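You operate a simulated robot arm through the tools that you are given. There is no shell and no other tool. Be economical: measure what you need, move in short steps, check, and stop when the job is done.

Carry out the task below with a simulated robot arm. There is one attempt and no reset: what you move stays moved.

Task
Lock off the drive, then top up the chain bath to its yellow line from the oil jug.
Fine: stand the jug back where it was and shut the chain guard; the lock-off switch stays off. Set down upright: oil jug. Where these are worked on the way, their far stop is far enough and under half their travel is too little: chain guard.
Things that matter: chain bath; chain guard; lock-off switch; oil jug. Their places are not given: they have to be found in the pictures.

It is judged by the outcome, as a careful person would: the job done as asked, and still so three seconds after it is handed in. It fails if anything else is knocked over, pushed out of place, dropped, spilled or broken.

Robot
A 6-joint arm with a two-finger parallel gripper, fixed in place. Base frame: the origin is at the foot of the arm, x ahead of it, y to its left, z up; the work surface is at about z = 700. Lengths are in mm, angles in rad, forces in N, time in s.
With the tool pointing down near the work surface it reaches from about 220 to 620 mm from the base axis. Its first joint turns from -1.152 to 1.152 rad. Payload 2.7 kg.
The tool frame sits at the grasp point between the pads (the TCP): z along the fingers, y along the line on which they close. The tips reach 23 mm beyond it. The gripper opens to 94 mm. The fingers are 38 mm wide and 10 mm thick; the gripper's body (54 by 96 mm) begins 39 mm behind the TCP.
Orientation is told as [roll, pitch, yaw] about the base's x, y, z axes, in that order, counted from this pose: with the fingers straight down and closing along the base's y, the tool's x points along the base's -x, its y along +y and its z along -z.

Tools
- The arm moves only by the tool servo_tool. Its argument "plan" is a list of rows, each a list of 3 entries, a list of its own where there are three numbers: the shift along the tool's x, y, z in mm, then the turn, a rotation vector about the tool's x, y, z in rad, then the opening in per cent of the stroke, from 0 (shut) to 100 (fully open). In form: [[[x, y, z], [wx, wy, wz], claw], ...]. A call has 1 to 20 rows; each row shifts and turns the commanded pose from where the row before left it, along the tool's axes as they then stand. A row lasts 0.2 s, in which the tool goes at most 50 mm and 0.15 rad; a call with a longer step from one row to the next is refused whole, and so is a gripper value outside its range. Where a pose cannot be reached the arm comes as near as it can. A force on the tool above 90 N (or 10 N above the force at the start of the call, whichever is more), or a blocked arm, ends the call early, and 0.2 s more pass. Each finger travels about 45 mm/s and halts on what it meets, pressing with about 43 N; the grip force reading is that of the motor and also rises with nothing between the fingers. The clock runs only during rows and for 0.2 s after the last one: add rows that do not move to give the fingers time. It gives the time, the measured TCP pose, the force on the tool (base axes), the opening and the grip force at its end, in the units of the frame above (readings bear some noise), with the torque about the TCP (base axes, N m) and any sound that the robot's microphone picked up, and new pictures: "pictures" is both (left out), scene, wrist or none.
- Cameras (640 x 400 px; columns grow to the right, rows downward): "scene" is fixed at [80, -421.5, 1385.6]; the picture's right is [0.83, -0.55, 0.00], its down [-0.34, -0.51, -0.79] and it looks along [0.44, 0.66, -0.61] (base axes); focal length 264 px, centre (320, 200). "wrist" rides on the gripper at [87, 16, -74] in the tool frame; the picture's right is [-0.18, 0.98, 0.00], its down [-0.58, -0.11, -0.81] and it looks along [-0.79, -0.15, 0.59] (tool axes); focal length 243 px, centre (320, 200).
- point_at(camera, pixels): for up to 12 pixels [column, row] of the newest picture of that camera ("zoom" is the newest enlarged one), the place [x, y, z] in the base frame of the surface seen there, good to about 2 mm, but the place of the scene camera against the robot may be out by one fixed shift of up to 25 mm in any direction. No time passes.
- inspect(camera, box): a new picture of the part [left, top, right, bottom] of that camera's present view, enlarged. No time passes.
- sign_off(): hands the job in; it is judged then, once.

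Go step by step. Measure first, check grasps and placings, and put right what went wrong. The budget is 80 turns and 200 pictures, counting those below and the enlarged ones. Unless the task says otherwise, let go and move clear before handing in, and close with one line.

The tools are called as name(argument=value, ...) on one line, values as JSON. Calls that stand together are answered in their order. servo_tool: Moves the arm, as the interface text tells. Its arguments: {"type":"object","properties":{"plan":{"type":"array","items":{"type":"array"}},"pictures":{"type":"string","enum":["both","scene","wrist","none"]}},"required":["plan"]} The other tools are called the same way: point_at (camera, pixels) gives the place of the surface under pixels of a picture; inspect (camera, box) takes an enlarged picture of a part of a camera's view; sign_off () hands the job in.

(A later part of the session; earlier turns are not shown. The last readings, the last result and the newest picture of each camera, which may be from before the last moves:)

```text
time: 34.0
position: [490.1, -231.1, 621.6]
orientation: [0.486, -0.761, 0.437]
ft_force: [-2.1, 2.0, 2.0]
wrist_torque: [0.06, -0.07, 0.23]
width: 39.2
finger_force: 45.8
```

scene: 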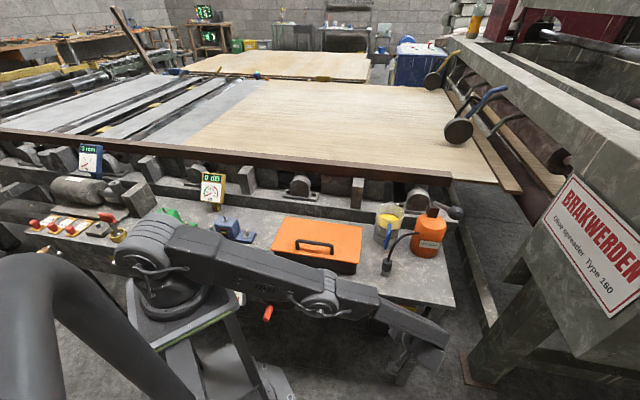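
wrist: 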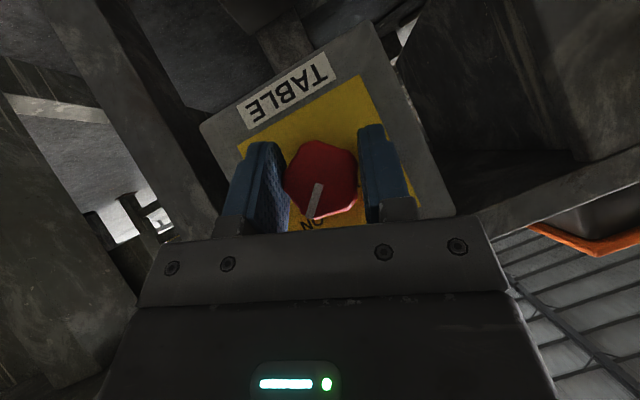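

Gripped at 39 mm with tiny side forces. I turn −0.6 rad about the knob axis.

servo_tool(plan=[[[0, 0, 0], [0.0956, 0, -0.1022], 0], [[0, 0, 0], [0.0956, 0, -0.1022], 0], [[0, 0, 0], [0.0956, 0, -0.1022], 0], [[0, 0, 0], [0.0956, 0, -0.1022], 0], [[0, 0, 0], [0, 0, 0], 0]])

```text
time: 35.2
position: [490.9, -231.1, 620.4]
orientation: [-0.31, -0.797, 1.01]
ft_force: [-9.2, 5.1, 3.4]
wrist_torque: [-0.07, -0.01, 0.05]
width: 39.1
finger_force: 44.7
```

scene: 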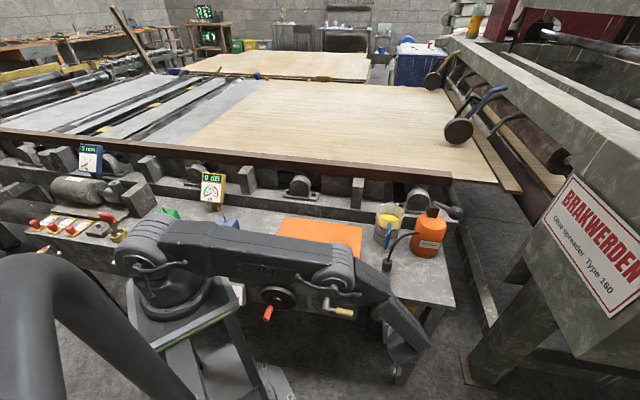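
wrist: 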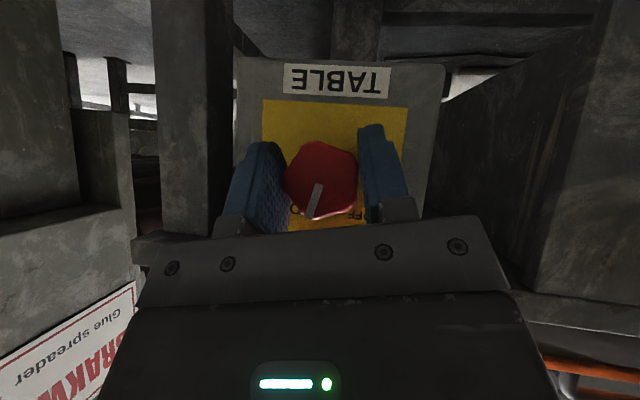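

The knob followed. I open, rotate back +0.56, and regrip.

servo_tool(plan=[[[0, 0, 0], [0, 0, 0], 75], [[0, 0, 0], [0, 0, 0], 75], [[0, 0, 0], [0, 0, 0], 75], [[0, 0, 0], [-0.0956, 0, 0.1022], 75], [[0, 0, 0], [-0.0956, 0, 0.1022], 75], [[0, 0, 0], [-0.0956, 0, 0.1022], 75], [[0, 0, 0], [-0.0956, 0, 0.1022], 75], [[0, 0, 0], [0, 0, 0], 0], [[0, 0, 0], [0, 0, 0], 0], [[0, 0, 0], [0, 0, 0], 0], [[0, 0, 0], [0, 0, 0], 0], [[0, 0, 0], [0, 0, 0], 0]], pictures="wrist")

```text
time: 37.8
position: [490.0, -230.1, 622.1]
orientation: [0.487, -0.759, 0.436]
ft_force: [-6.6, 2.8, 5.1]
wrist_torque: [-0.59, 0.62, 0.15]
width: 39.3
finger_force: 45.6
```

wrist: 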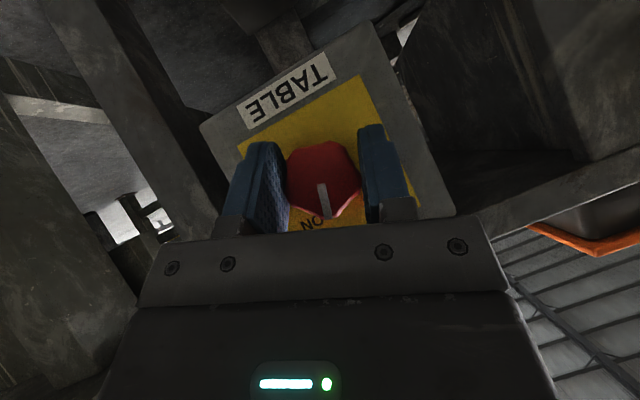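

The mark has moved about 0.5 rad and stays. Second bite.

servo_tool(plan=[[[0, 0, 0], [0.0956, 0, -0.1022], 0], [[0, 0, 0], [0.0956, 0, -0.1022], 0], [[0, 0, 0], [0.0956, 0, -0.1022], 0], [[0, 0, 0], [0.0956, 0, -0.1022], 0], [[0, 0, 0], [0, 0, 0], 0], [[0, 0, 0], [0, 0, 0], 75], [[0, 0, 0], [0, 0, 0], 75], [[0, 0, 0], [0, 0, 0], 75], [[0, 0, 0], [-0.0956, 0, 0.1022], 75], [[0, 0, 0], [-0.0956, 0, 0.1022], 75], [[0, 0, 0], [-0.0956, 0, 0.1022], 75], [[0, 0, 0], [-0.0956, 0, 0.1022], 75], [[0, 0, 0], [0, 0, 0], 75]], pictures="wrist")

inspect(camera="wrist", box=[240, 110, 400, 230])

```text
time: 40.6
position: [491.6, -232.1, 621.0]
orientation: [0.488, -0.757, 0.435]
ft_force: [-0.2, 0.1, 0.2]
wrist_torque: [-0.01, 0.03, -0.01]
width: 70.5
finger_force: 0.0
```

wrist: 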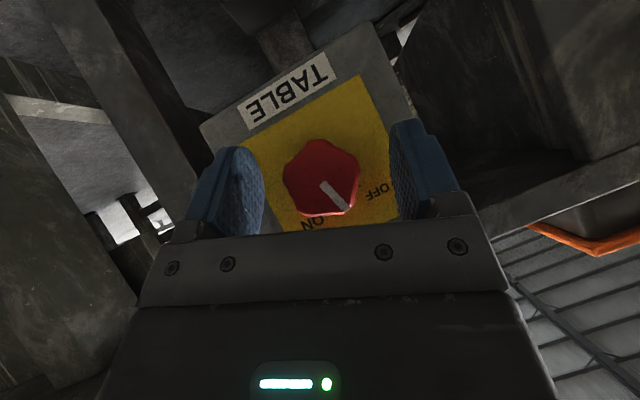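

```text
3.33 times, centred on (320, 170) of wrist
```

zoom: 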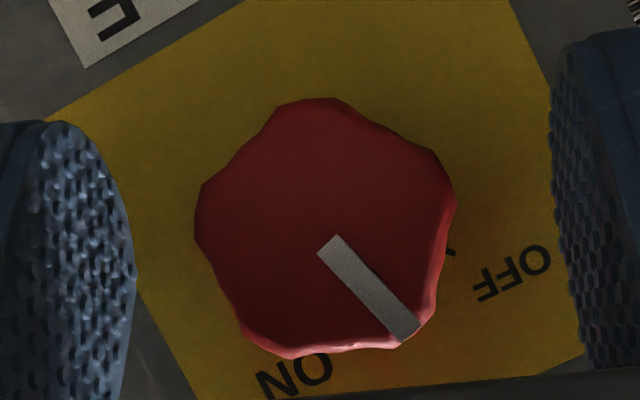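

The mark is about 0.5 rad short of OFF. Third bite, then open and look.

servo_tool(plan=[[[0, 0, 0], [0, 0, 0], 0], [[0, 0, 0], [0, 0, 0], 0], [[0, 0, 0], [0, 0, 0], 0], [[0, 0, 0], [0, 0, 0], 0], [[0, 0, 0], [0.0956, 0, -0.1022], 0], [[0, 0, 0], [0.0956, 0, -0.1022], 0], [[0, 0, 0], [0.0956, 0, -0.1022], 0], [[0, 0, 0], [0.0956, 0, -0.1022], 0], [[0, 0, 0], [0, 0, 0], 0]], pictures="none")

servo_tool(plan=[[[0, 0, 0], [0, 0, 0], 80], [[0, 0, 0], [0, 0, 0], 80], [[0, 0, 0], [0, 0, 0], 80]], pictures="wrist")

inspect(camera="wrist", box=[240, 110, 400, 230])

```text
time: 42.6
position: [490.3, -231.1, 620.5]
orientation: [-0.312, -0.793, 1.01]
ft_force: [-7.5, 2.1, 1.2]
wrist_torque: [-0.52, 0.46, -0.01]
width: 39.3
finger_force: 45.3
```

```text
time: 43.4
position: [491.4, -230.9, 620.9]
orientation: [-0.309, -0.796, 1.009]
ft_force: [0.0, -0.4, 0.4]
wrist_torque: [0.0, 0.0, 0.0]
width: 74.9
finger_force: 0.1
```

wrist: 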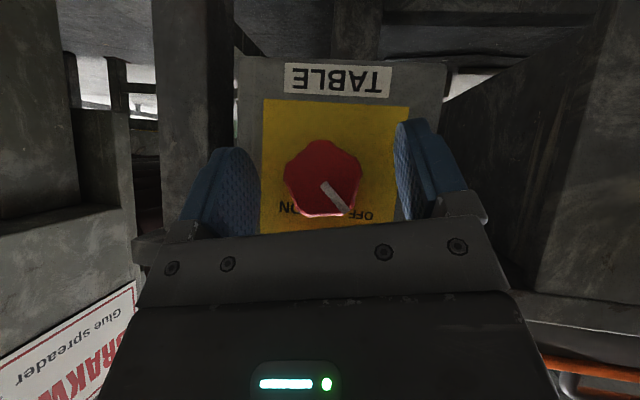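

```text
3.33 times, centred on (320, 170) of wrist
```

zoom: 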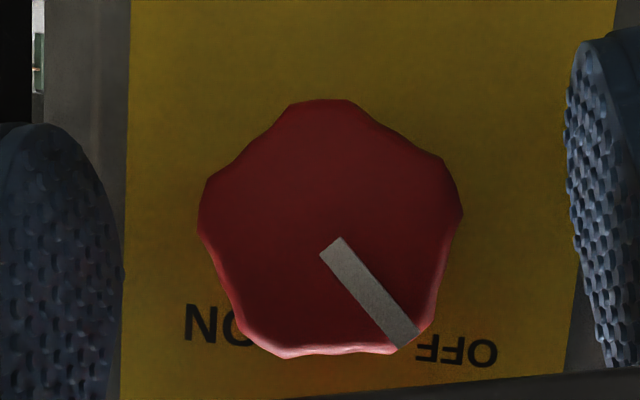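

The mark points to OFF now. I'll measure it and, since the jaws are open, also check what remains.

point_at(camera="zoom", pixels=[[333, 248], [402, 335], [350, 268], [390, 320], [205, 190], [460, 215]])

```text
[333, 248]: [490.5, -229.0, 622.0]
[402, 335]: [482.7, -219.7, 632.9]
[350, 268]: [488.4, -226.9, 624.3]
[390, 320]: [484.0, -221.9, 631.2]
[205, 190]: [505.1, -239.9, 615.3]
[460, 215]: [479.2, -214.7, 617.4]
```

Mark direction comes out at about −48° from vertical, so the switch is OFF. I retreat straight out, then raise the arm and bring the tool back to vertical.

servo_tool(plan=[[[14.3, 0, -15.3], [0, 0, 0], 80], [[14.3, 0, -15.3], [0, 0, 0], 80], [[14.3, 0, -15.3], [0, 0, 0], 80], [[14.3, 0, -15.3], [-0.0717, 0, 0.0767], 80], [[0, 0, 0], [-0.0717, 0, 0.0767], 80], [[-30.7, 0, -28.7], [0, 0, 0], 80], [[-30.7, 0, -28.7], [0, 0, 0], 80], [[-30.7, 0, -28.7], [0, 0, 0], 80], [[-30.7, 0, -28.7], [0, 0, 0], 80], [[-30.7, 0, -28.7], [0, 0, 0], 80], [[-30.7, 0, -28.7], [0, 0, 0], 80], [[-30.7, 0, -28.7], [0, 0, 0], 80], [[-30.7, 0, -28.7], [0, 0, 0], 80], [[-30.7, 0, -28.7], [0, 0, 0], 80], [[0, 0, 0], [0, 0.1365, 0], 80], [[0, 0, 0], [0, 0.1365, 0], 80], [[0, 0, 0], [0, 0.1365, 0], 80], [[0, 0, 0], [0, 0.1365, 0], 80], [[0, 0, 0], [0, 0.1365, 0], 80], [[0, 0, 0], [0, 0.1365, 0], 80]])

inspect(camera="scene", box=[370, 290, 434, 330])

```text
time: 47.6
position: [430.7, -289.9, 999.8]
orientation: [-0.004, 0.002, 0.783]
ft_force: [0.4, -0.7, -0.8]
wrist_torque: [0.01, 0.01, -0.01]
width: 75.1
finger_force: 0.1
```

scene: 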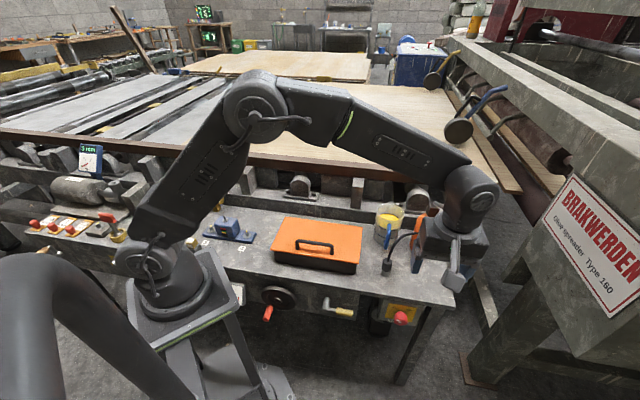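
wrist: 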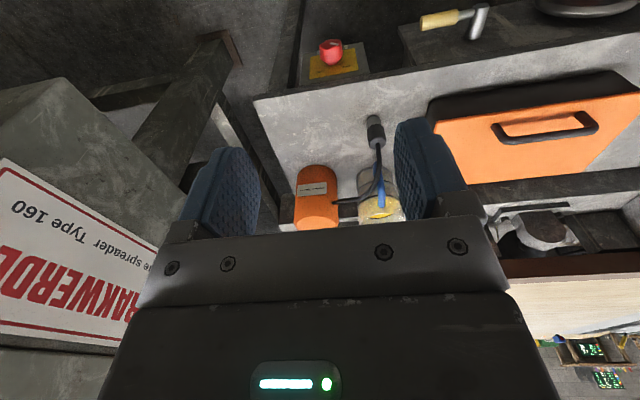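

```text
10.00 times, centred on (402, 310) of scene
```

zoom: 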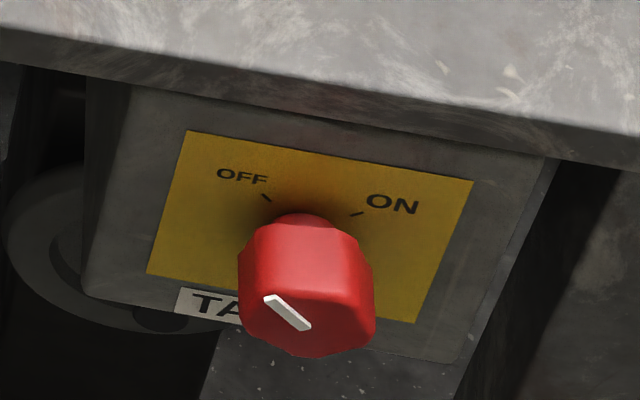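

The switch reads OFF. Now for the guard: the handle bar is near (360,40,~805) and runs along the bench, and the hinge is presumably at the far edge. I'll move above the handle with the jaws turned to close across it.

servo_tool(plan=[[[-22.9, 35.4, 0], [0, 0, 0], 45], [[-22.9, 35.4, 0], [0, 0, 0], 45], [[-22.9, 35.4, 0], [0, 0, 0], 45], [[-22.9, 35.4, 0], [0, 0, 0], 45], [[-22.9, 35.4, 0], [0, 0, 0], 45], [[-22.9, 35.4, 0], [0, 0, 0], 45], [[-22.9, 35.4, 0], [0, 0, 0], 45], [[-22.9, 35.4, 0], [0, 0, 0], 45], [[0, 0, 0], [0, 0, 0.1428], 45], [[0, 0, 0], [0, 0, 0.1428], 45], [[0, 0, 0], [0, 0, 0.1428], 45], [[0, 0, 0], [0, 0, 0.1428], 45], [[0, 0, 0], [0, 0, 0.1428], 45], [[0, 0, 0], [0, 0, 0.1428], 45], [[0, 0, 0], [0, 0, 0.1428], 45], [[0, 0, 0], [0, 0, 0.1428], 45], [[0, 0, 0], [0, 0, 0.1428], 45], [[0, 0, 0], [0, 0, 0.1428], 45], [[0, 0, 0], [0, 0, 0.1428], 45]])

```text
time: 51.6
position: [360.2, 41.0, 997.7]
orientation: [0.002, -0.003, -0.789]
ft_force: [-0.3, 0.2, -0.6]
wrist_torque: [0.01, -0.01, -0.02]
width: 42.4
finger_force: 0.1
```

scene: 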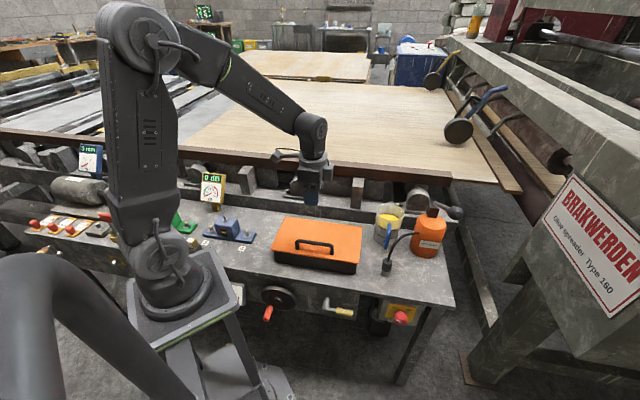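
wrist: 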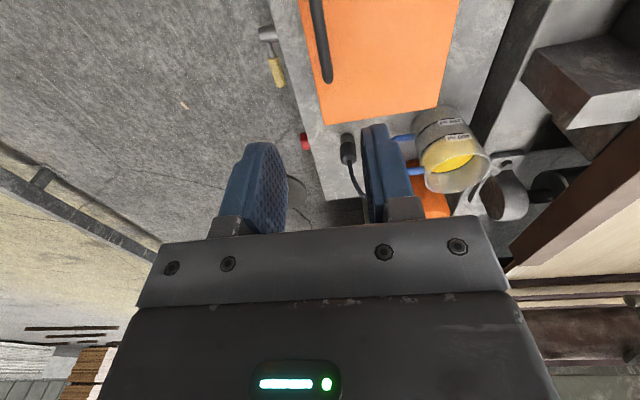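

From here I see the bar (320,40) and the jug. I'll measure both.

point_at(camera="wrist", pixels=[[326, 75], [321, 45], [315, 10], [327, 123], [440, 106], [461, 0], [298, 0], [455, 110], [487, 150], [426, 165], [462, 160], [403, 137]])

inspect(camera="wrist", box=[280, 0, 520, 220])

```text
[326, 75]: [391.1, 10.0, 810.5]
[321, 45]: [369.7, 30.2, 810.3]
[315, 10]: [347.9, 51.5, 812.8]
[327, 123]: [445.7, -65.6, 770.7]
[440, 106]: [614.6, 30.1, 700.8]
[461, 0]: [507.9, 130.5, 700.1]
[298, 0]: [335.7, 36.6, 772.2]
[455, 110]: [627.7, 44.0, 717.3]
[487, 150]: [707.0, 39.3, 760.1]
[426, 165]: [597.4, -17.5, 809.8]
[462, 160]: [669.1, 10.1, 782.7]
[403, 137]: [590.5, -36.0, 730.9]
```

```text
1.82 times, centred on (400, 110) of wrist
```

zoom: 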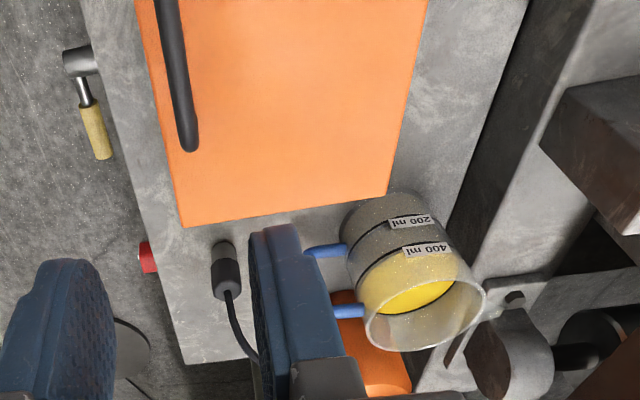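

The bar lies right under the tool (x+y≈400, top z 811). I descend 192 mm and grip.

servo_tool(plan=[[[0, 0, 42], [0, 0, 0], 45], [[0, 0, 42], [0, 0, 0], 45], [[0, 0, 42], [0, 0, 0], 45], [[0, 0, 36], [0, 0, 0], 45], [[0, 0, 30], [0, 0, 0], 45], [[0, 0, 0], [0, 0, 0], 45], [[0, 0, 0], [0, 0, 0], 0], [[0, 0, 0], [0, 0, 0], 0], [[0, 0, 0], [0, 0, 0], 0], [[0, 0, 0], [0, 0, 0], 0]])

inspect(camera="scene", box=[264, 195, 376, 265])

```text
time: 53.8
position: [360.2, 39.8, 805.7]
orientation: [0.001, -0.004, -0.785]
ft_force: [0.7, -3.0, -2.0]
wrist_torque: [-0.03, -0.01, 0.14]
width: 11.7
finger_force: 45.0
```

scene: 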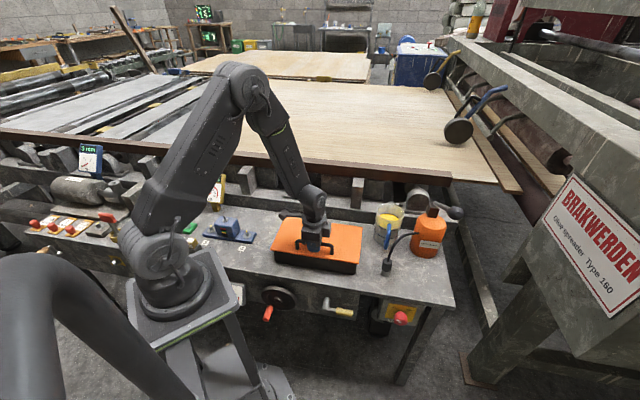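
wrist: 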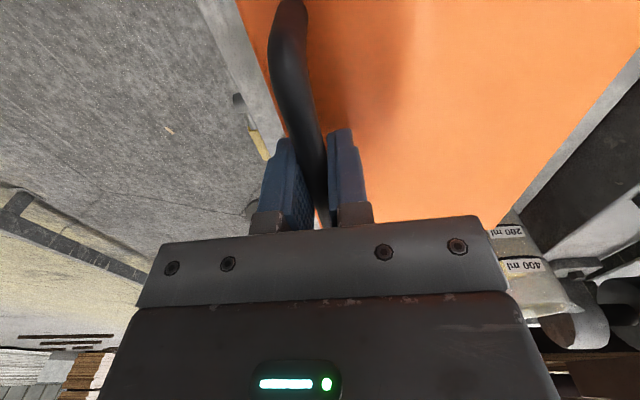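

```text
5.71 times, centred on (320, 230) of scene
```

zoom: 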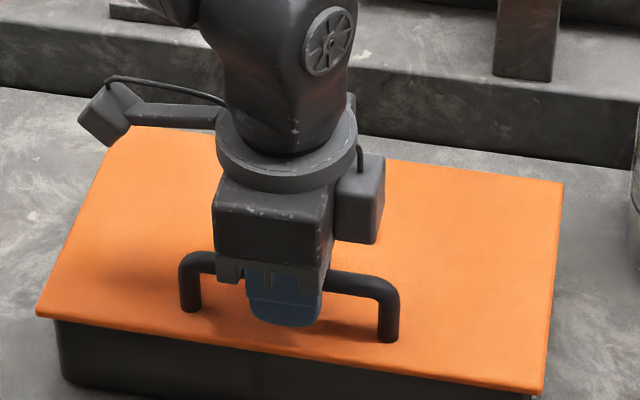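

Gripped at 11.7 mm. I lift along a 15° arc about the far edge and watch forces, to confirm the hinge.

servo_tool(plan=[[[0, 2, -5.9], [0, 0, 0], 0], [[0, 2, -5.9], [0, 0, 0], 0], [[0, 2.5, -5.7], [0, 0, 0], 0], [[0, 2.5, -5.7], [0, 0, 0], 0], [[0, 3, -5.5], [0, 0, 0], 0], [[0, 3, -5.4], [0, 0, 0], 0], [[0, 0, 0], [0, 0, 0], 0]])

inspect(camera="scene", box=[264, 195, 376, 265])

```text
time: 55.4
position: [370.0, 49.4, 840.4]
orientation: [-0.002, -0.005, -0.787]
ft_force: [-8.6, -24.7, 8.9]
wrist_torque: [0.16, 0.34, -0.19]
width: 11.7
finger_force: 45.2
```

scene: 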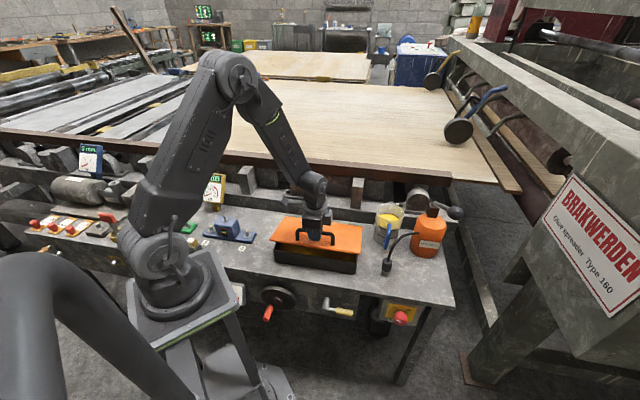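
wrist: 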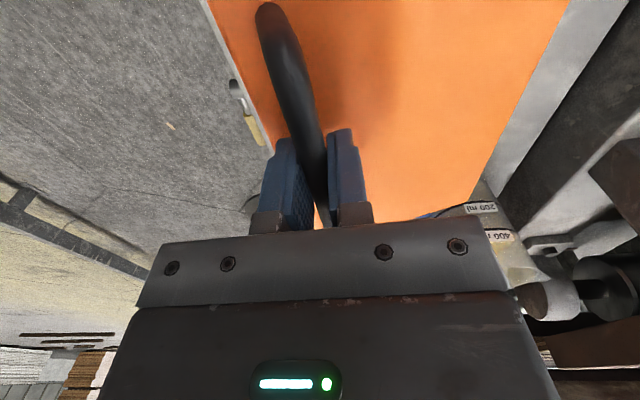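

```text
5.71 times, centred on (320, 230) of scene
```

zoom: 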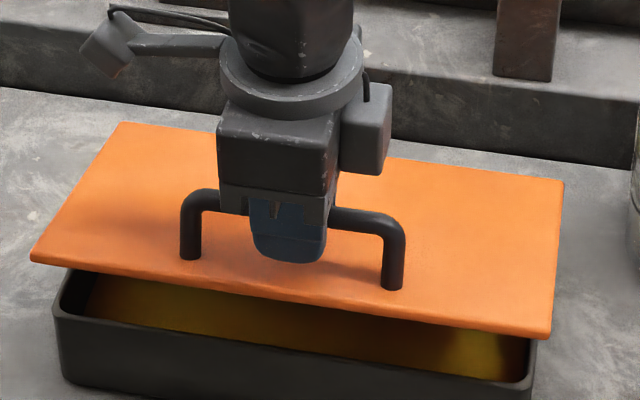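

Confirmed: the lid is hinged at the far edge and the bath is visible beneath. There is about 23 N pull toward the front, so I'm running slightly inside the true arc. I continue with a corrected arc.

servo_tool(plan=[[[0, 2.5, -6.5], [0, 0, 0], 0], [[0, 3.5, -6.4], [0, 0, 0], 0], [[0, 3.7, -4.9], [0, 0, 0], 0], [[0, 3.8, -4.8], [0, 0, 0], 0], [[0, 4.1, -4.6], [0, 0, 0], 0], [[0, 4.2, -4.5], [0, 0, 0], 0], [[0, 4.5, -4.2], [0, 0, 0], 0], [[0, 4.6, -4.1], [0, 0, 0], 0], [[0, 0, 0], [0, 0, 0], 0]], pictures="scene")

inspect(camera="scene", box=[250, 165, 394, 265])

```text
time: 57.4
position: [392.8, 73.2, 881.6]
orientation: [0.002, -0.005, -0.787]
ft_force: [-9.3, -3.2, 3.6]
wrist_torque: [0.06, 0.28, -1.11]
width: 11.6
finger_force: 45.1
```

scene: 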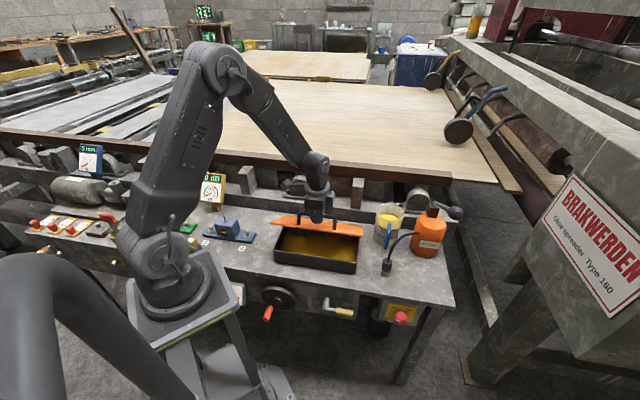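

```text
4.00 times, centred on (322, 215) of scene
```

zoom: 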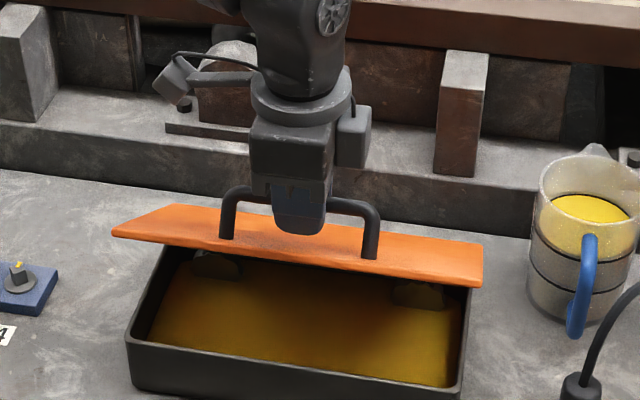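

Forces have dropped. Before going further I check the height and place of the rail and table edge behind while continuing to about 60° lid opening.

point_at(camera="scene", pixels=[[270, 166], [380, 175], [366, 180], [360, 207], [300, 185], [270, 195], [290, 228], [350, 238]])

servo_tool(plan=[[[0, 4.8, -3.8], [0, 0, 0], 0], [[0, 4.9, -3.7], [0, 0, 0], 0], [[0, 5.2, -3.3], [0, 0, 0], 0], [[0, 5.2, -3.3], [0, 0, 0], 0], [[0, 5.4, -2.9], [0, 0, 0], 0], [[0, 5.5, -2.8], [0, 0, 0], 0], [[0, 5.7, -2.4], [0, 0, 0], 0], [[0, 5.7, -2.3], [0, 0, 0], 0], [[0, 5.8, -1.9], [0, 0, 0], 0], [[0, 5.9, -1.8], [0, 0, 0], 0], [[0, 0, 0], [0, 0, 0], 0]], pictures="scene")

```text
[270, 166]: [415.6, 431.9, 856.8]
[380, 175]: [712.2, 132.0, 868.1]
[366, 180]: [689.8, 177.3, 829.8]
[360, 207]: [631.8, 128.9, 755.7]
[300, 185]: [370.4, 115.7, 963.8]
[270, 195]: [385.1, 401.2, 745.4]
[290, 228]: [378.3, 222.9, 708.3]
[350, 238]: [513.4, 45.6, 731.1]
```

```text
time: 59.8
position: [430.3, 111.2, 908.4]
orientation: [0.0, -0.006, -0.788]
ft_force: [-4.3, 0.3, 1.7]
wrist_torque: [-0.37, -0.2, -1.72]
width: 11.9
finger_force: 45.8
```

scene: 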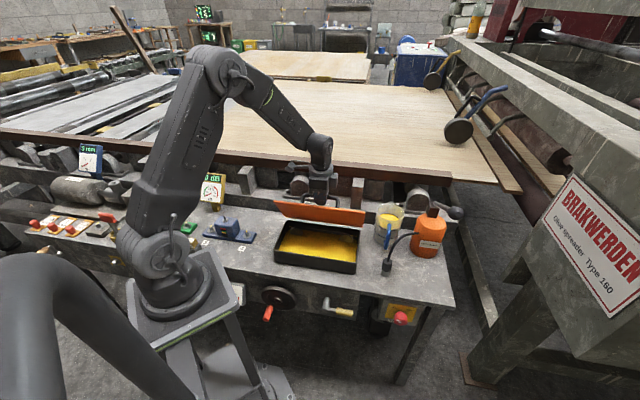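

Lid at about 60°, forces small. I continue over the vertical.

servo_tool(plan=[[[0, 6, -1.4], [0, 0, 0], 0], [[0, 6, -1.3], [0, 0, 0], 0], [[0, 6.1, -0.8], [0, 0, 0], 0], [[0, 6.1, -0.8], [0, 0, 0], 0], [[0, 6.1, -0.3], [0, 0, 0], 0], [[0, 6.2, -0.2], [0, 0, 0], 0], [[0, 6.2, 0.2], [0, 0, 0], 0], [[0, 6.1, 0.3], [0, 0, 0], 0], [[0, 6.1, 0.8], [0, 0, 0], 0], [[0, 6.1, 0.8], [0, 0, 0], 0], [[0, 6, 1.3], [0, 0, 0], 0], [[0, 6, 1.4], [0, 0, 0], 0], [[0, 0, 0], [0, 0, 0], 0]], pictures="scene")

inspect(camera="scene", box=[250, 165, 394, 265])

```text
time: 62.6
position: [482.5, 162.9, 908.0]
orientation: [0.004, -0.006, -0.788]
ft_force: [-0.7, 0.2, 4.1]
wrist_torque: [-0.64, -0.46, -1.72]
width: 11.9
finger_force: 45.0
```

scene: 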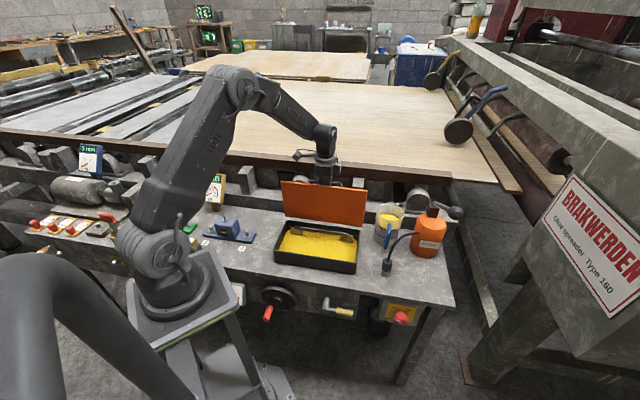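

```text
4.00 times, centred on (322, 215) of scene
```

zoom: 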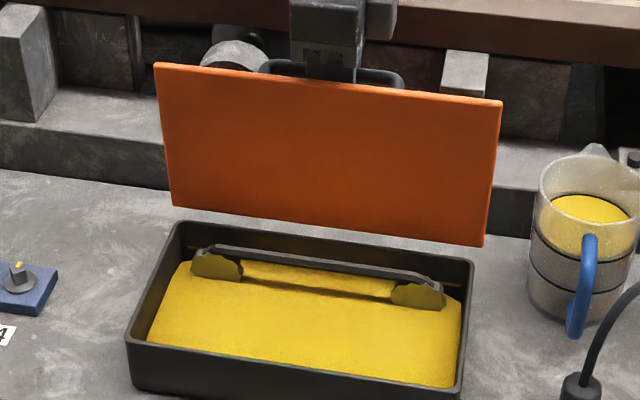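

Lid vertical now. I push it further in small rows, looking for its stop.

servo_tool(plan=[[[0, 5.9, 1.8], [0, 0, 0], 0], [[0, 5.8, 1.9], [0, 0, 0], 0], [[0, 5.7, 2.3], [0, 0, 0], 0], [[0, 5.7, 2.4], [0, 0, 0], 0], [[0, 0, 0], [0, 0, 0], 0]], pictures="scene")

inspect(camera="scene", box=[250, 165, 394, 265])

```text
time: 63.8
position: [499.3, 180.7, 902.6]
orientation: [0.004, -0.004, -0.789]
ft_force: [1.3, -0.5, 5.7]
wrist_torque: [-0.56, -0.43, -1.7]
width: 11.6
finger_force: 44.8
```

scene: 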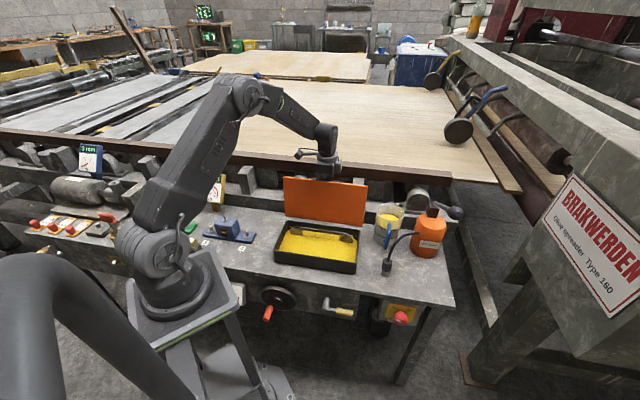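

```text
4.00 times, centred on (322, 215) of scene
```

zoom: 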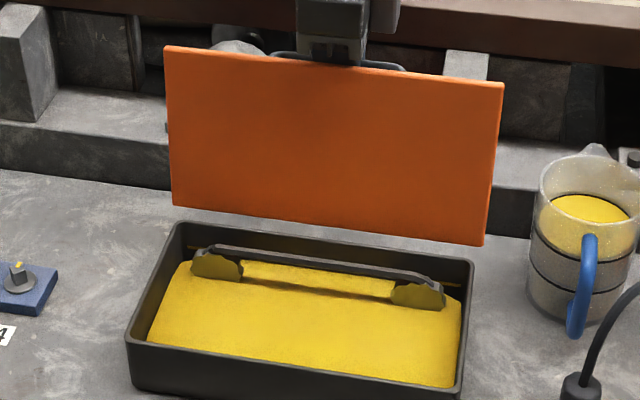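

Past vertical (about 99°), no stop yet. A few more rows.

servo_tool(plan=[[[0, 5.5, 2.8], [0, 0, 0], 0], [[0, 5.4, 2.9], [0, 0, 0], 0], [[0, 5.2, 3.3], [0, 0, 0], 0], [[0, 0, 0], [0, 0, 0], 0]], pictures="wrist")

```text
time: 64.8
position: [505.4, 185.8, 891.7]
orientation: [-0.019, 0.0, -0.789]
ft_force: [-42.3, -41.8, 29.4]
wrist_torque: [-0.25, -0.73, -1.39]
width: 11.5
finger_force: 44.6
```

wrist: 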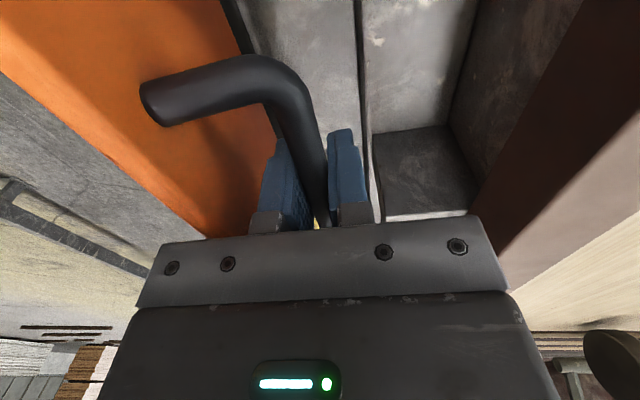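

That's the far stop (about 60 N back-push). I relieve the force, open the jaws modestly, and lift straight off.

servo_tool(plan=[[[0, -5, -3.5], [0, 0, 0], 0], [[0, -5, -2.5], [0, 0, 0], 0], [[0, 0, 0], [0, 0, 0], 0], [[0, 0, 0], [0, 0, 0], 30], [[0, 0, 0], [0, 0, 0], 30], [[0, 0, 0], [0, 0, 0], 30], [[0, 0, -20], [0, 0, 0], 30], [[0, 0, -30], [0, 0, 0], 30], [[0, 0, -40], [0, 0, 0], 30], [[0, 0, -40], [0, 0, 0], 30]])

inspect(camera="scene", box=[250, 165, 394, 265])

```text
time: 67.0
position: [503.2, 183.7, 1029.1]
orientation: [0.002, -0.005, -0.785]
ft_force: [0.3, 0.5, 0.5]
wrist_torque: [0.0, -0.04, -0.01]
width: 28.2
finger_force: 0.0
```

scene: 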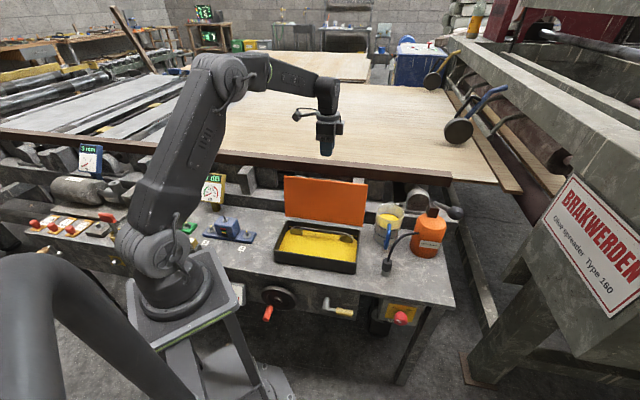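
wrist: 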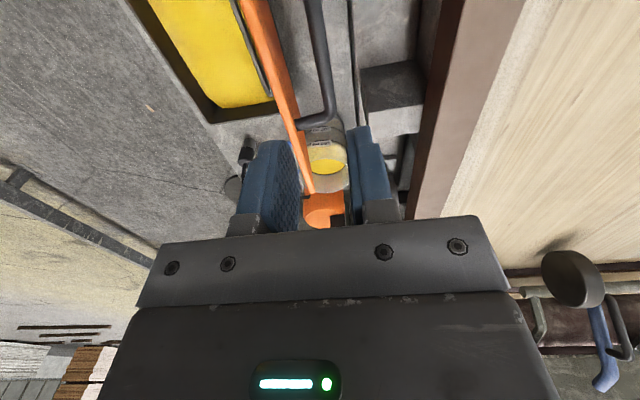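

```text
4.00 times, centred on (322, 215) of scene
```

zoom: 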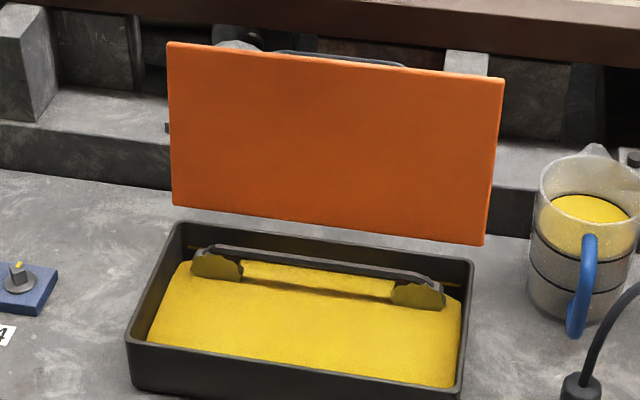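

The guard stays open at its stop. Now I look closely at the bath level and line, and at the jug.

inspect(camera="scene", box=[276, 216, 364, 271])

inspect(camera="scene", box=[364, 190, 428, 250])

point_at(camera="scene", pixels=[[291, 222], [368, 228], [356, 262], [282, 250], [310, 248], [340, 255], [355, 240], [300, 233], [352, 244], [320, 238], [300, 228], [364, 237]])

```text
7.27 times, centred on (320, 244) of scene
```

zoom: 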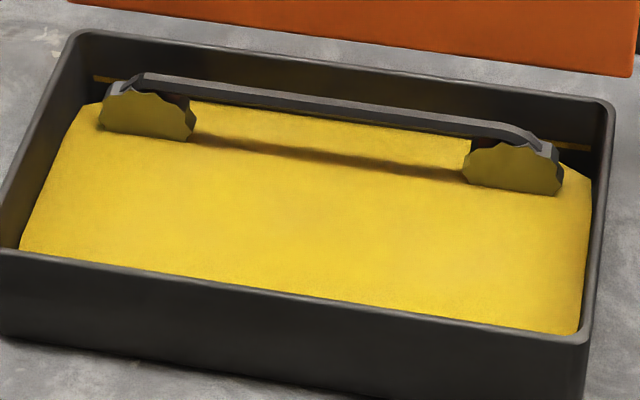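

```text
6.67 times, centred on (396, 220) of scene
```

zoom: 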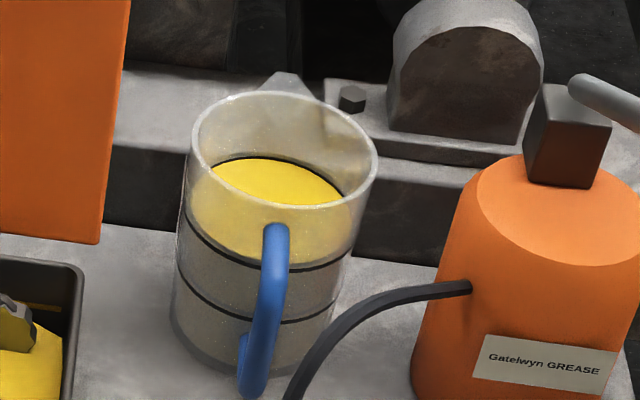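

```text
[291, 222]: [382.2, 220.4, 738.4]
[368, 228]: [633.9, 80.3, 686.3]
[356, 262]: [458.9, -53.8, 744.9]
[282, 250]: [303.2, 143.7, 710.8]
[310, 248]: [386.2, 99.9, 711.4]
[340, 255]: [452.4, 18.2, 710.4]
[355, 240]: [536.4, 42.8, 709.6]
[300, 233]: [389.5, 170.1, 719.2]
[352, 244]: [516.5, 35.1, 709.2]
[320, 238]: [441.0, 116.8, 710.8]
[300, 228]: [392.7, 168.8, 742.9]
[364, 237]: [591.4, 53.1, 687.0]
```

inspect(camera="scene", box=[276, 216, 364, 271])

point_at(camera="zoom", pixels=[[97, 79], [112, 83], [571, 147], [588, 150], [580, 160], [87, 100], [580, 330], [20, 245], [600, 100], [75, 32], [583, 345], [300, 110]])

inspect(camera="scene", box=[340, 225, 372, 265])

```text
7.27 times, centred on (320, 244) of scene
```

zoom: 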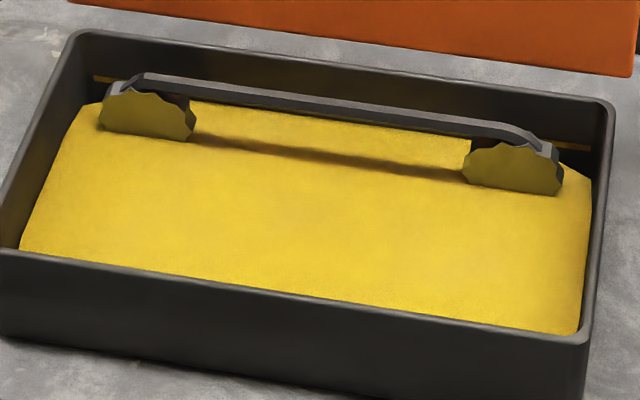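

```text
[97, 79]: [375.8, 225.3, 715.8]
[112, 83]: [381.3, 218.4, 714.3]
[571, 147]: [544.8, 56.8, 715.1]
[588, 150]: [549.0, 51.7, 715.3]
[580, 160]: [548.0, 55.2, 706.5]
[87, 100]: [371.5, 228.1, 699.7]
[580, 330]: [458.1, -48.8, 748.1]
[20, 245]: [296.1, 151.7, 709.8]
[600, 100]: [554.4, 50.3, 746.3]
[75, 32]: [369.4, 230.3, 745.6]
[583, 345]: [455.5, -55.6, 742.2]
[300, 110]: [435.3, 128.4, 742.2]
```

```text
10.00 times, centred on (356, 245) of scene
```

zoom: 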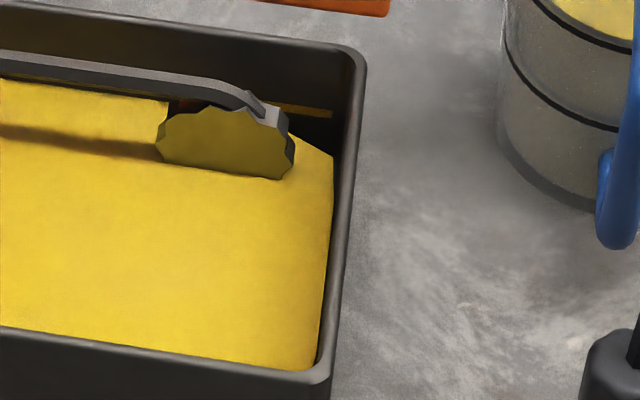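

The oil surface is about 5 mm below the yellow line (scene z 710.5 against 715.2), which is roughly 150 ml. I'd like to grip the jug from above across its body, so I move over to measure it.

servo_tool(plan=[[[-28.5, -29.5, 0], [0, 0, 0], 100], [[-28.5, -29.5, 0], [0, 0, 0], 100], [[-28.5, -29.5, 0], [0, 0, 0], 100], [[-28.5, -29.5, 0], [0, 0, 0], 100], [[0, 0, 20], [0, 0, 0], 100], [[0, 0, 0], [0, 0, 0], 100]])

inspect(camera="wrist", box=[240, 0, 480, 220])

```text
time: 68.4
position: [500.1, 19.1, 1007.5]
orientation: [0.003, -0.006, -0.785]
ft_force: [0.4, -0.1, -0.3]
wrist_torque: [0.0, 0.01, 0.0]
width: 94.2
finger_force: 0.0
```

scene: 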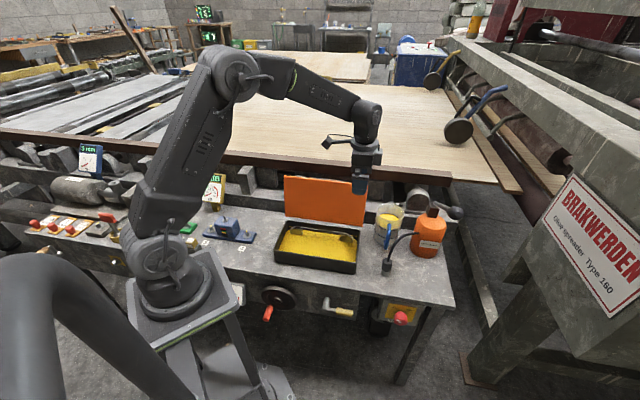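
wrist: 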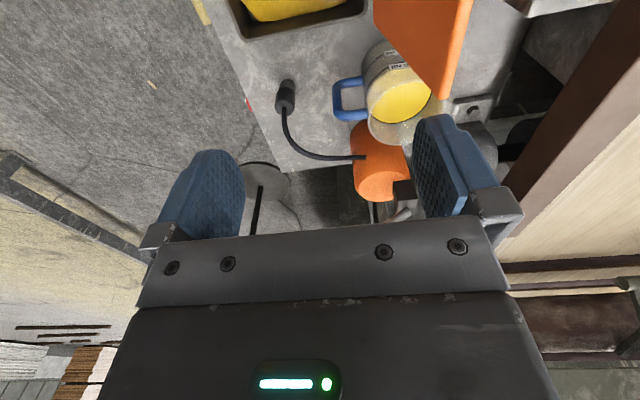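

```text
1.82 times, centred on (360, 110) of wrist
```

zoom: 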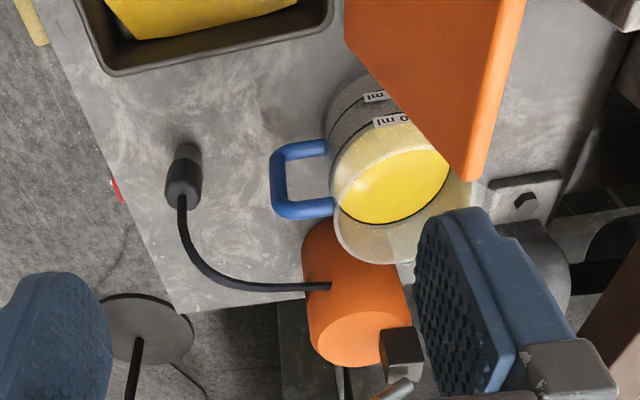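

point_at(camera="zoom", pixels=[[332, 190], [345, 245], [380, 262], [470, 185], [335, 120], [362, 75], [278, 185], [283, 150], [275, 210], [330, 205], [400, 180], [322, 152]])

point_at(camera="scene", pixels=[[390, 227], [379, 213], [403, 215], [391, 204], [374, 240], [398, 240], [388, 246], [388, 212], [389, 226], [385, 243], [403, 230], [392, 202]])

inspect(camera="scene", box=[364, 190, 428, 250])

```text
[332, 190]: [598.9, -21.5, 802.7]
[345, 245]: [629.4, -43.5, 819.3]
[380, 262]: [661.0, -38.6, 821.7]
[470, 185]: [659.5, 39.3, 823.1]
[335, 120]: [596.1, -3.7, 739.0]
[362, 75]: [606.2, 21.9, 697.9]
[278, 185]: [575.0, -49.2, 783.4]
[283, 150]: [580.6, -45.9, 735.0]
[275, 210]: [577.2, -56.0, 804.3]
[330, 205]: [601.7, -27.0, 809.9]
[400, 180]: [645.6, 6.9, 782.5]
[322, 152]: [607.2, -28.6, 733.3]
```

```text
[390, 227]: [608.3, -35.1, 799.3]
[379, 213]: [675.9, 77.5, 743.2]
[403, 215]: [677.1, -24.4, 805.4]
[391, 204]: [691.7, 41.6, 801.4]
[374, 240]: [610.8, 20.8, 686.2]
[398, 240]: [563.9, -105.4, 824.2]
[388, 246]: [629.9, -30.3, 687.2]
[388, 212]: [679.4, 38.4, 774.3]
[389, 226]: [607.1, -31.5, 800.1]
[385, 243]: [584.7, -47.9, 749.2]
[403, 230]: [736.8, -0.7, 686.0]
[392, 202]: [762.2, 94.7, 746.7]
```

```text
6.67 times, centred on (396, 220) of scene
```

zoom: 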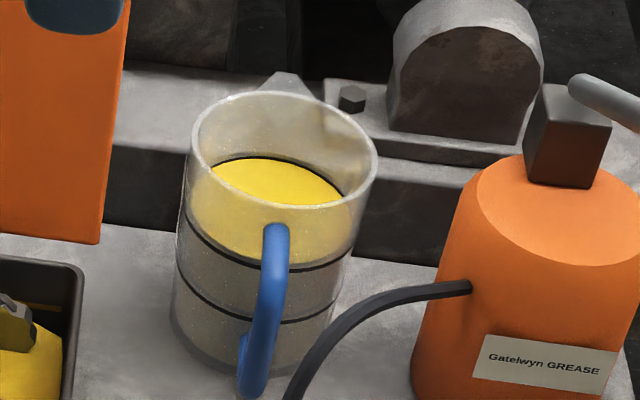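

Jug: rim z≈822, oil at z≈782, radius ≈42, centre near (638,−2), handle on the front (−n) side and spout at the back. I'll turn the tool to yaw +0.785 so the camera faces it and refine; I also measure the grease can.

point_at(camera="scene", pixels=[[457, 212], [440, 207], [432, 205], [414, 225], [413, 245], [420, 235], [430, 252], [445, 240], [427, 212]])

servo_tool(plan=[[[-37.2, 4.2, 0], [0, 0, 0], 100], [[-37.2, 4.2, 0], [0, 0, 0], 100], [[-37.2, 4.2, 0], [0, 0, 0], 100], [[0, 0, 0], [0, 0, -0.1428], 100], [[0, 0, 0], [0, 0, -0.1428], 100], [[0, 0, 0], [0, 0, -0.1428], 100], [[0, 0, 0], [0, 0, -0.1428], 100], [[0, 0, 0], [0, 0, -0.1428], 100], [[0, 0, 0], [0, 0, -0.1428], 100], [[0, 0, 0], [0, 0, -0.1428], 100], [[0, 0, 0], [0, 0, -0.1428], 100], [[0, 0, 0], [0, 0, -0.1428], 100], [[0, 0, 0], [0, 0, -0.1428], 100], [[0, 0, 0], [0, 0, -0.1428], 100], [[0, 0, 0], [0, 0, 0], 100]])

inspect(camera="wrist", box=[200, 20, 440, 220])

```text
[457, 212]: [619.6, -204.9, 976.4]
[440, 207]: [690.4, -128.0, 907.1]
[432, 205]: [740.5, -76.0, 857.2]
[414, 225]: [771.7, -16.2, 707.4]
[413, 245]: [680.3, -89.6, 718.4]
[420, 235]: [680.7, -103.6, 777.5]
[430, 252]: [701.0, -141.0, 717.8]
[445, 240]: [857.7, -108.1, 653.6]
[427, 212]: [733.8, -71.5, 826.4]
```

```text
time: 71.6
position: [587.8, -51.3, 1009.1]
orientation: [-0.006, -0.001, 0.787]
ft_force: [0.8, 0.2, 0.1]
wrist_torque: [0.0, -0.01, 0.0]
width: 93.9
finger_force: 0.0
```

scene: 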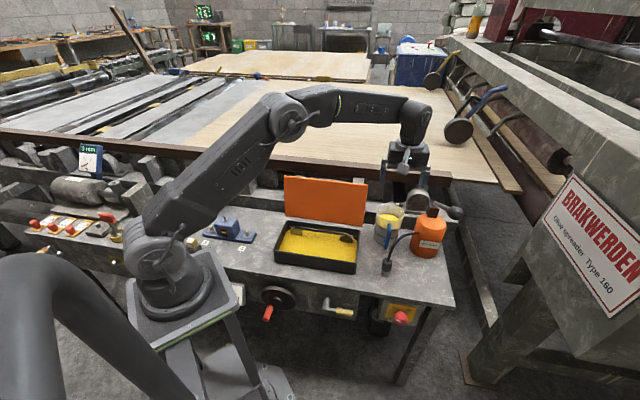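
wrist: 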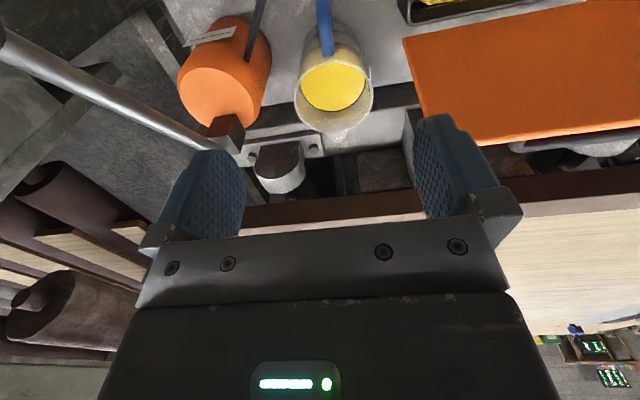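

```text
2.00 times, centred on (320, 120) of wrist
```

zoom: 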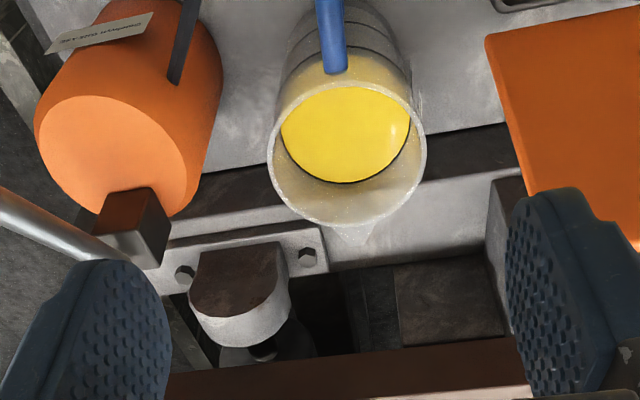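

The view is clear now: rim, handle (front) and spout (353,240 in the zoom) toward the back. I measure rim points, and note the can's long lever runs up and forward at the right (ball ~ (610,−209,989)).

point_at(camera="zoom", pixels=[[270, 160], [425, 150], [300, 98], [400, 92], [285, 200], [405, 200], [345, 222], [353, 240], [334, 70], [325, 8], [350, 140], [218, 100]])

point_at(camera="wrist", pixels=[[295, 98], [373, 98], [303, 122], [365, 122], [323, 10], [325, 40], [320, 0], [262, 75]])

```text
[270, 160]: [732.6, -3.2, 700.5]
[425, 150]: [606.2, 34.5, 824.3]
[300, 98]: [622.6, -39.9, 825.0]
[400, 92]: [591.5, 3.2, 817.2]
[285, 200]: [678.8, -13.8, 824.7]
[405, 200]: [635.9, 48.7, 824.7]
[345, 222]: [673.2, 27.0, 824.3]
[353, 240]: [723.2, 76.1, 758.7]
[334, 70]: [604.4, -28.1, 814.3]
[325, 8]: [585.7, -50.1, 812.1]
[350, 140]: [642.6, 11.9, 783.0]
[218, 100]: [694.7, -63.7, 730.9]
```

```text
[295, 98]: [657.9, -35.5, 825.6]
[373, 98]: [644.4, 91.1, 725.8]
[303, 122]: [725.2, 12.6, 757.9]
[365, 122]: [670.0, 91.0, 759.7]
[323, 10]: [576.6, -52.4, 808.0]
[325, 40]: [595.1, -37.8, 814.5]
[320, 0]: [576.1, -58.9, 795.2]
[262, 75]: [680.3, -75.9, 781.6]
```

The rim is about 89 mm across, nearly the full gripper opening, so gripping from above is too tight. I'll use the handle's vertical bar at about (576,−53), approaching from the left with the camera on top, so that the pour is a roll about the bench direction. First I test that orientation in free air.

servo_tool(plan=[[[18, 33, 0], [0, 0, 0], 50], [[18, 33, 0], [0, 0, 0], 50], [[18, 33, 0], [0, 0, 0], 50], [[0, 0, 0], [0, 0, -0.1486], 50], [[0, 0, 0], [0, 0, -0.1486], 50], [[0, 0, 0], [0, 0, -0.1486], 50], [[0, 0, 0], [0, 0, -0.1486], 50], [[0, 0, 0], [0, 0, -0.1486], 50], [[0, 0, 0], [0, 0, -0.1486], 50], [[0, 0, 0], [0, 0, -0.1486], 50], [[0, 0, 0], [0, 0, -0.1486], 50], [[0, 0, 0], [0, 0, -0.1486], 50], [[0, 0, 0], [0, 0, -0.1486], 50], [[0, 0, 0], [0, 0, -0.1486], 50], [[0, 0, 0], [0, 0, -0.1486], 50], [[0, 0, 0], [0, 0, -0.1486], 50], [[0, 0, 0], [0, 0, -0.1486], 50], [[0, 0, 0], [0, 0, 0], 50]], pictures="none")

servo_tool(plan=[[[0, 0, 0], [0, 0.145, 0], 50], [[0, 0, 0], [0, 0.145, 0], 50], [[0, 0, 0], [0, 0.145, 0], 50], [[0, 0, 0], [0, 0.145, 0], 50], [[0, 0, 0], [0, 0.145, 0], 50], [[0, 0, 0], [0, 0.145, 0], 50], [[0, 0, 0], [0, 0.145, 0], 50], [[0, 0, 0], [0, 0.144, 0], 50], [[0, 0, 0], [0, 0, 0], 50]])

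```text
time: 75.4
position: [479.1, -18.0, 1008.7]
orientation: [0.001, 0.006, 2.865]
ft_force: [0.1, -0.1, -0.5]
wrist_torque: [0.02, -0.02, -0.03]
width: 47.1
finger_force: 0.1
```

```text
time: 77.4
position: [479.8, -17.8, 1008.8]
orientation: [0.002, 1.165, 2.865]
ft_force: [-0.4, 0.4, 0.0]
wrist_torque: [-0.03, -0.04, 0.0]
width: 46.7
finger_force: 0.0
```

scene: 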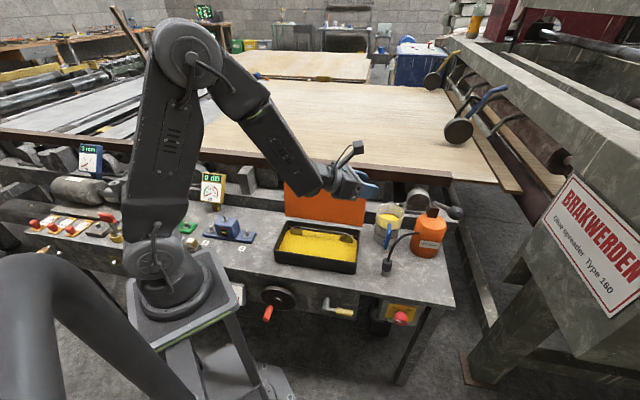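
wrist: 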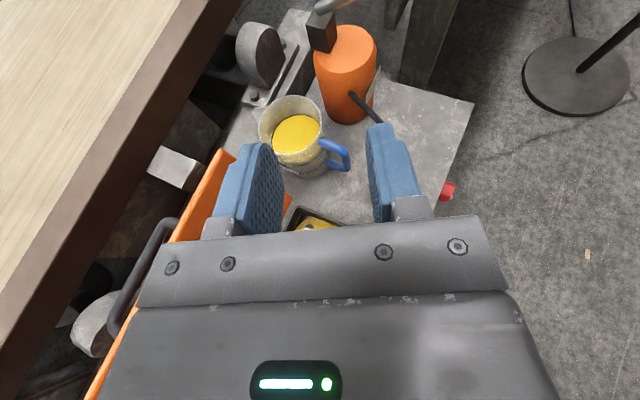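

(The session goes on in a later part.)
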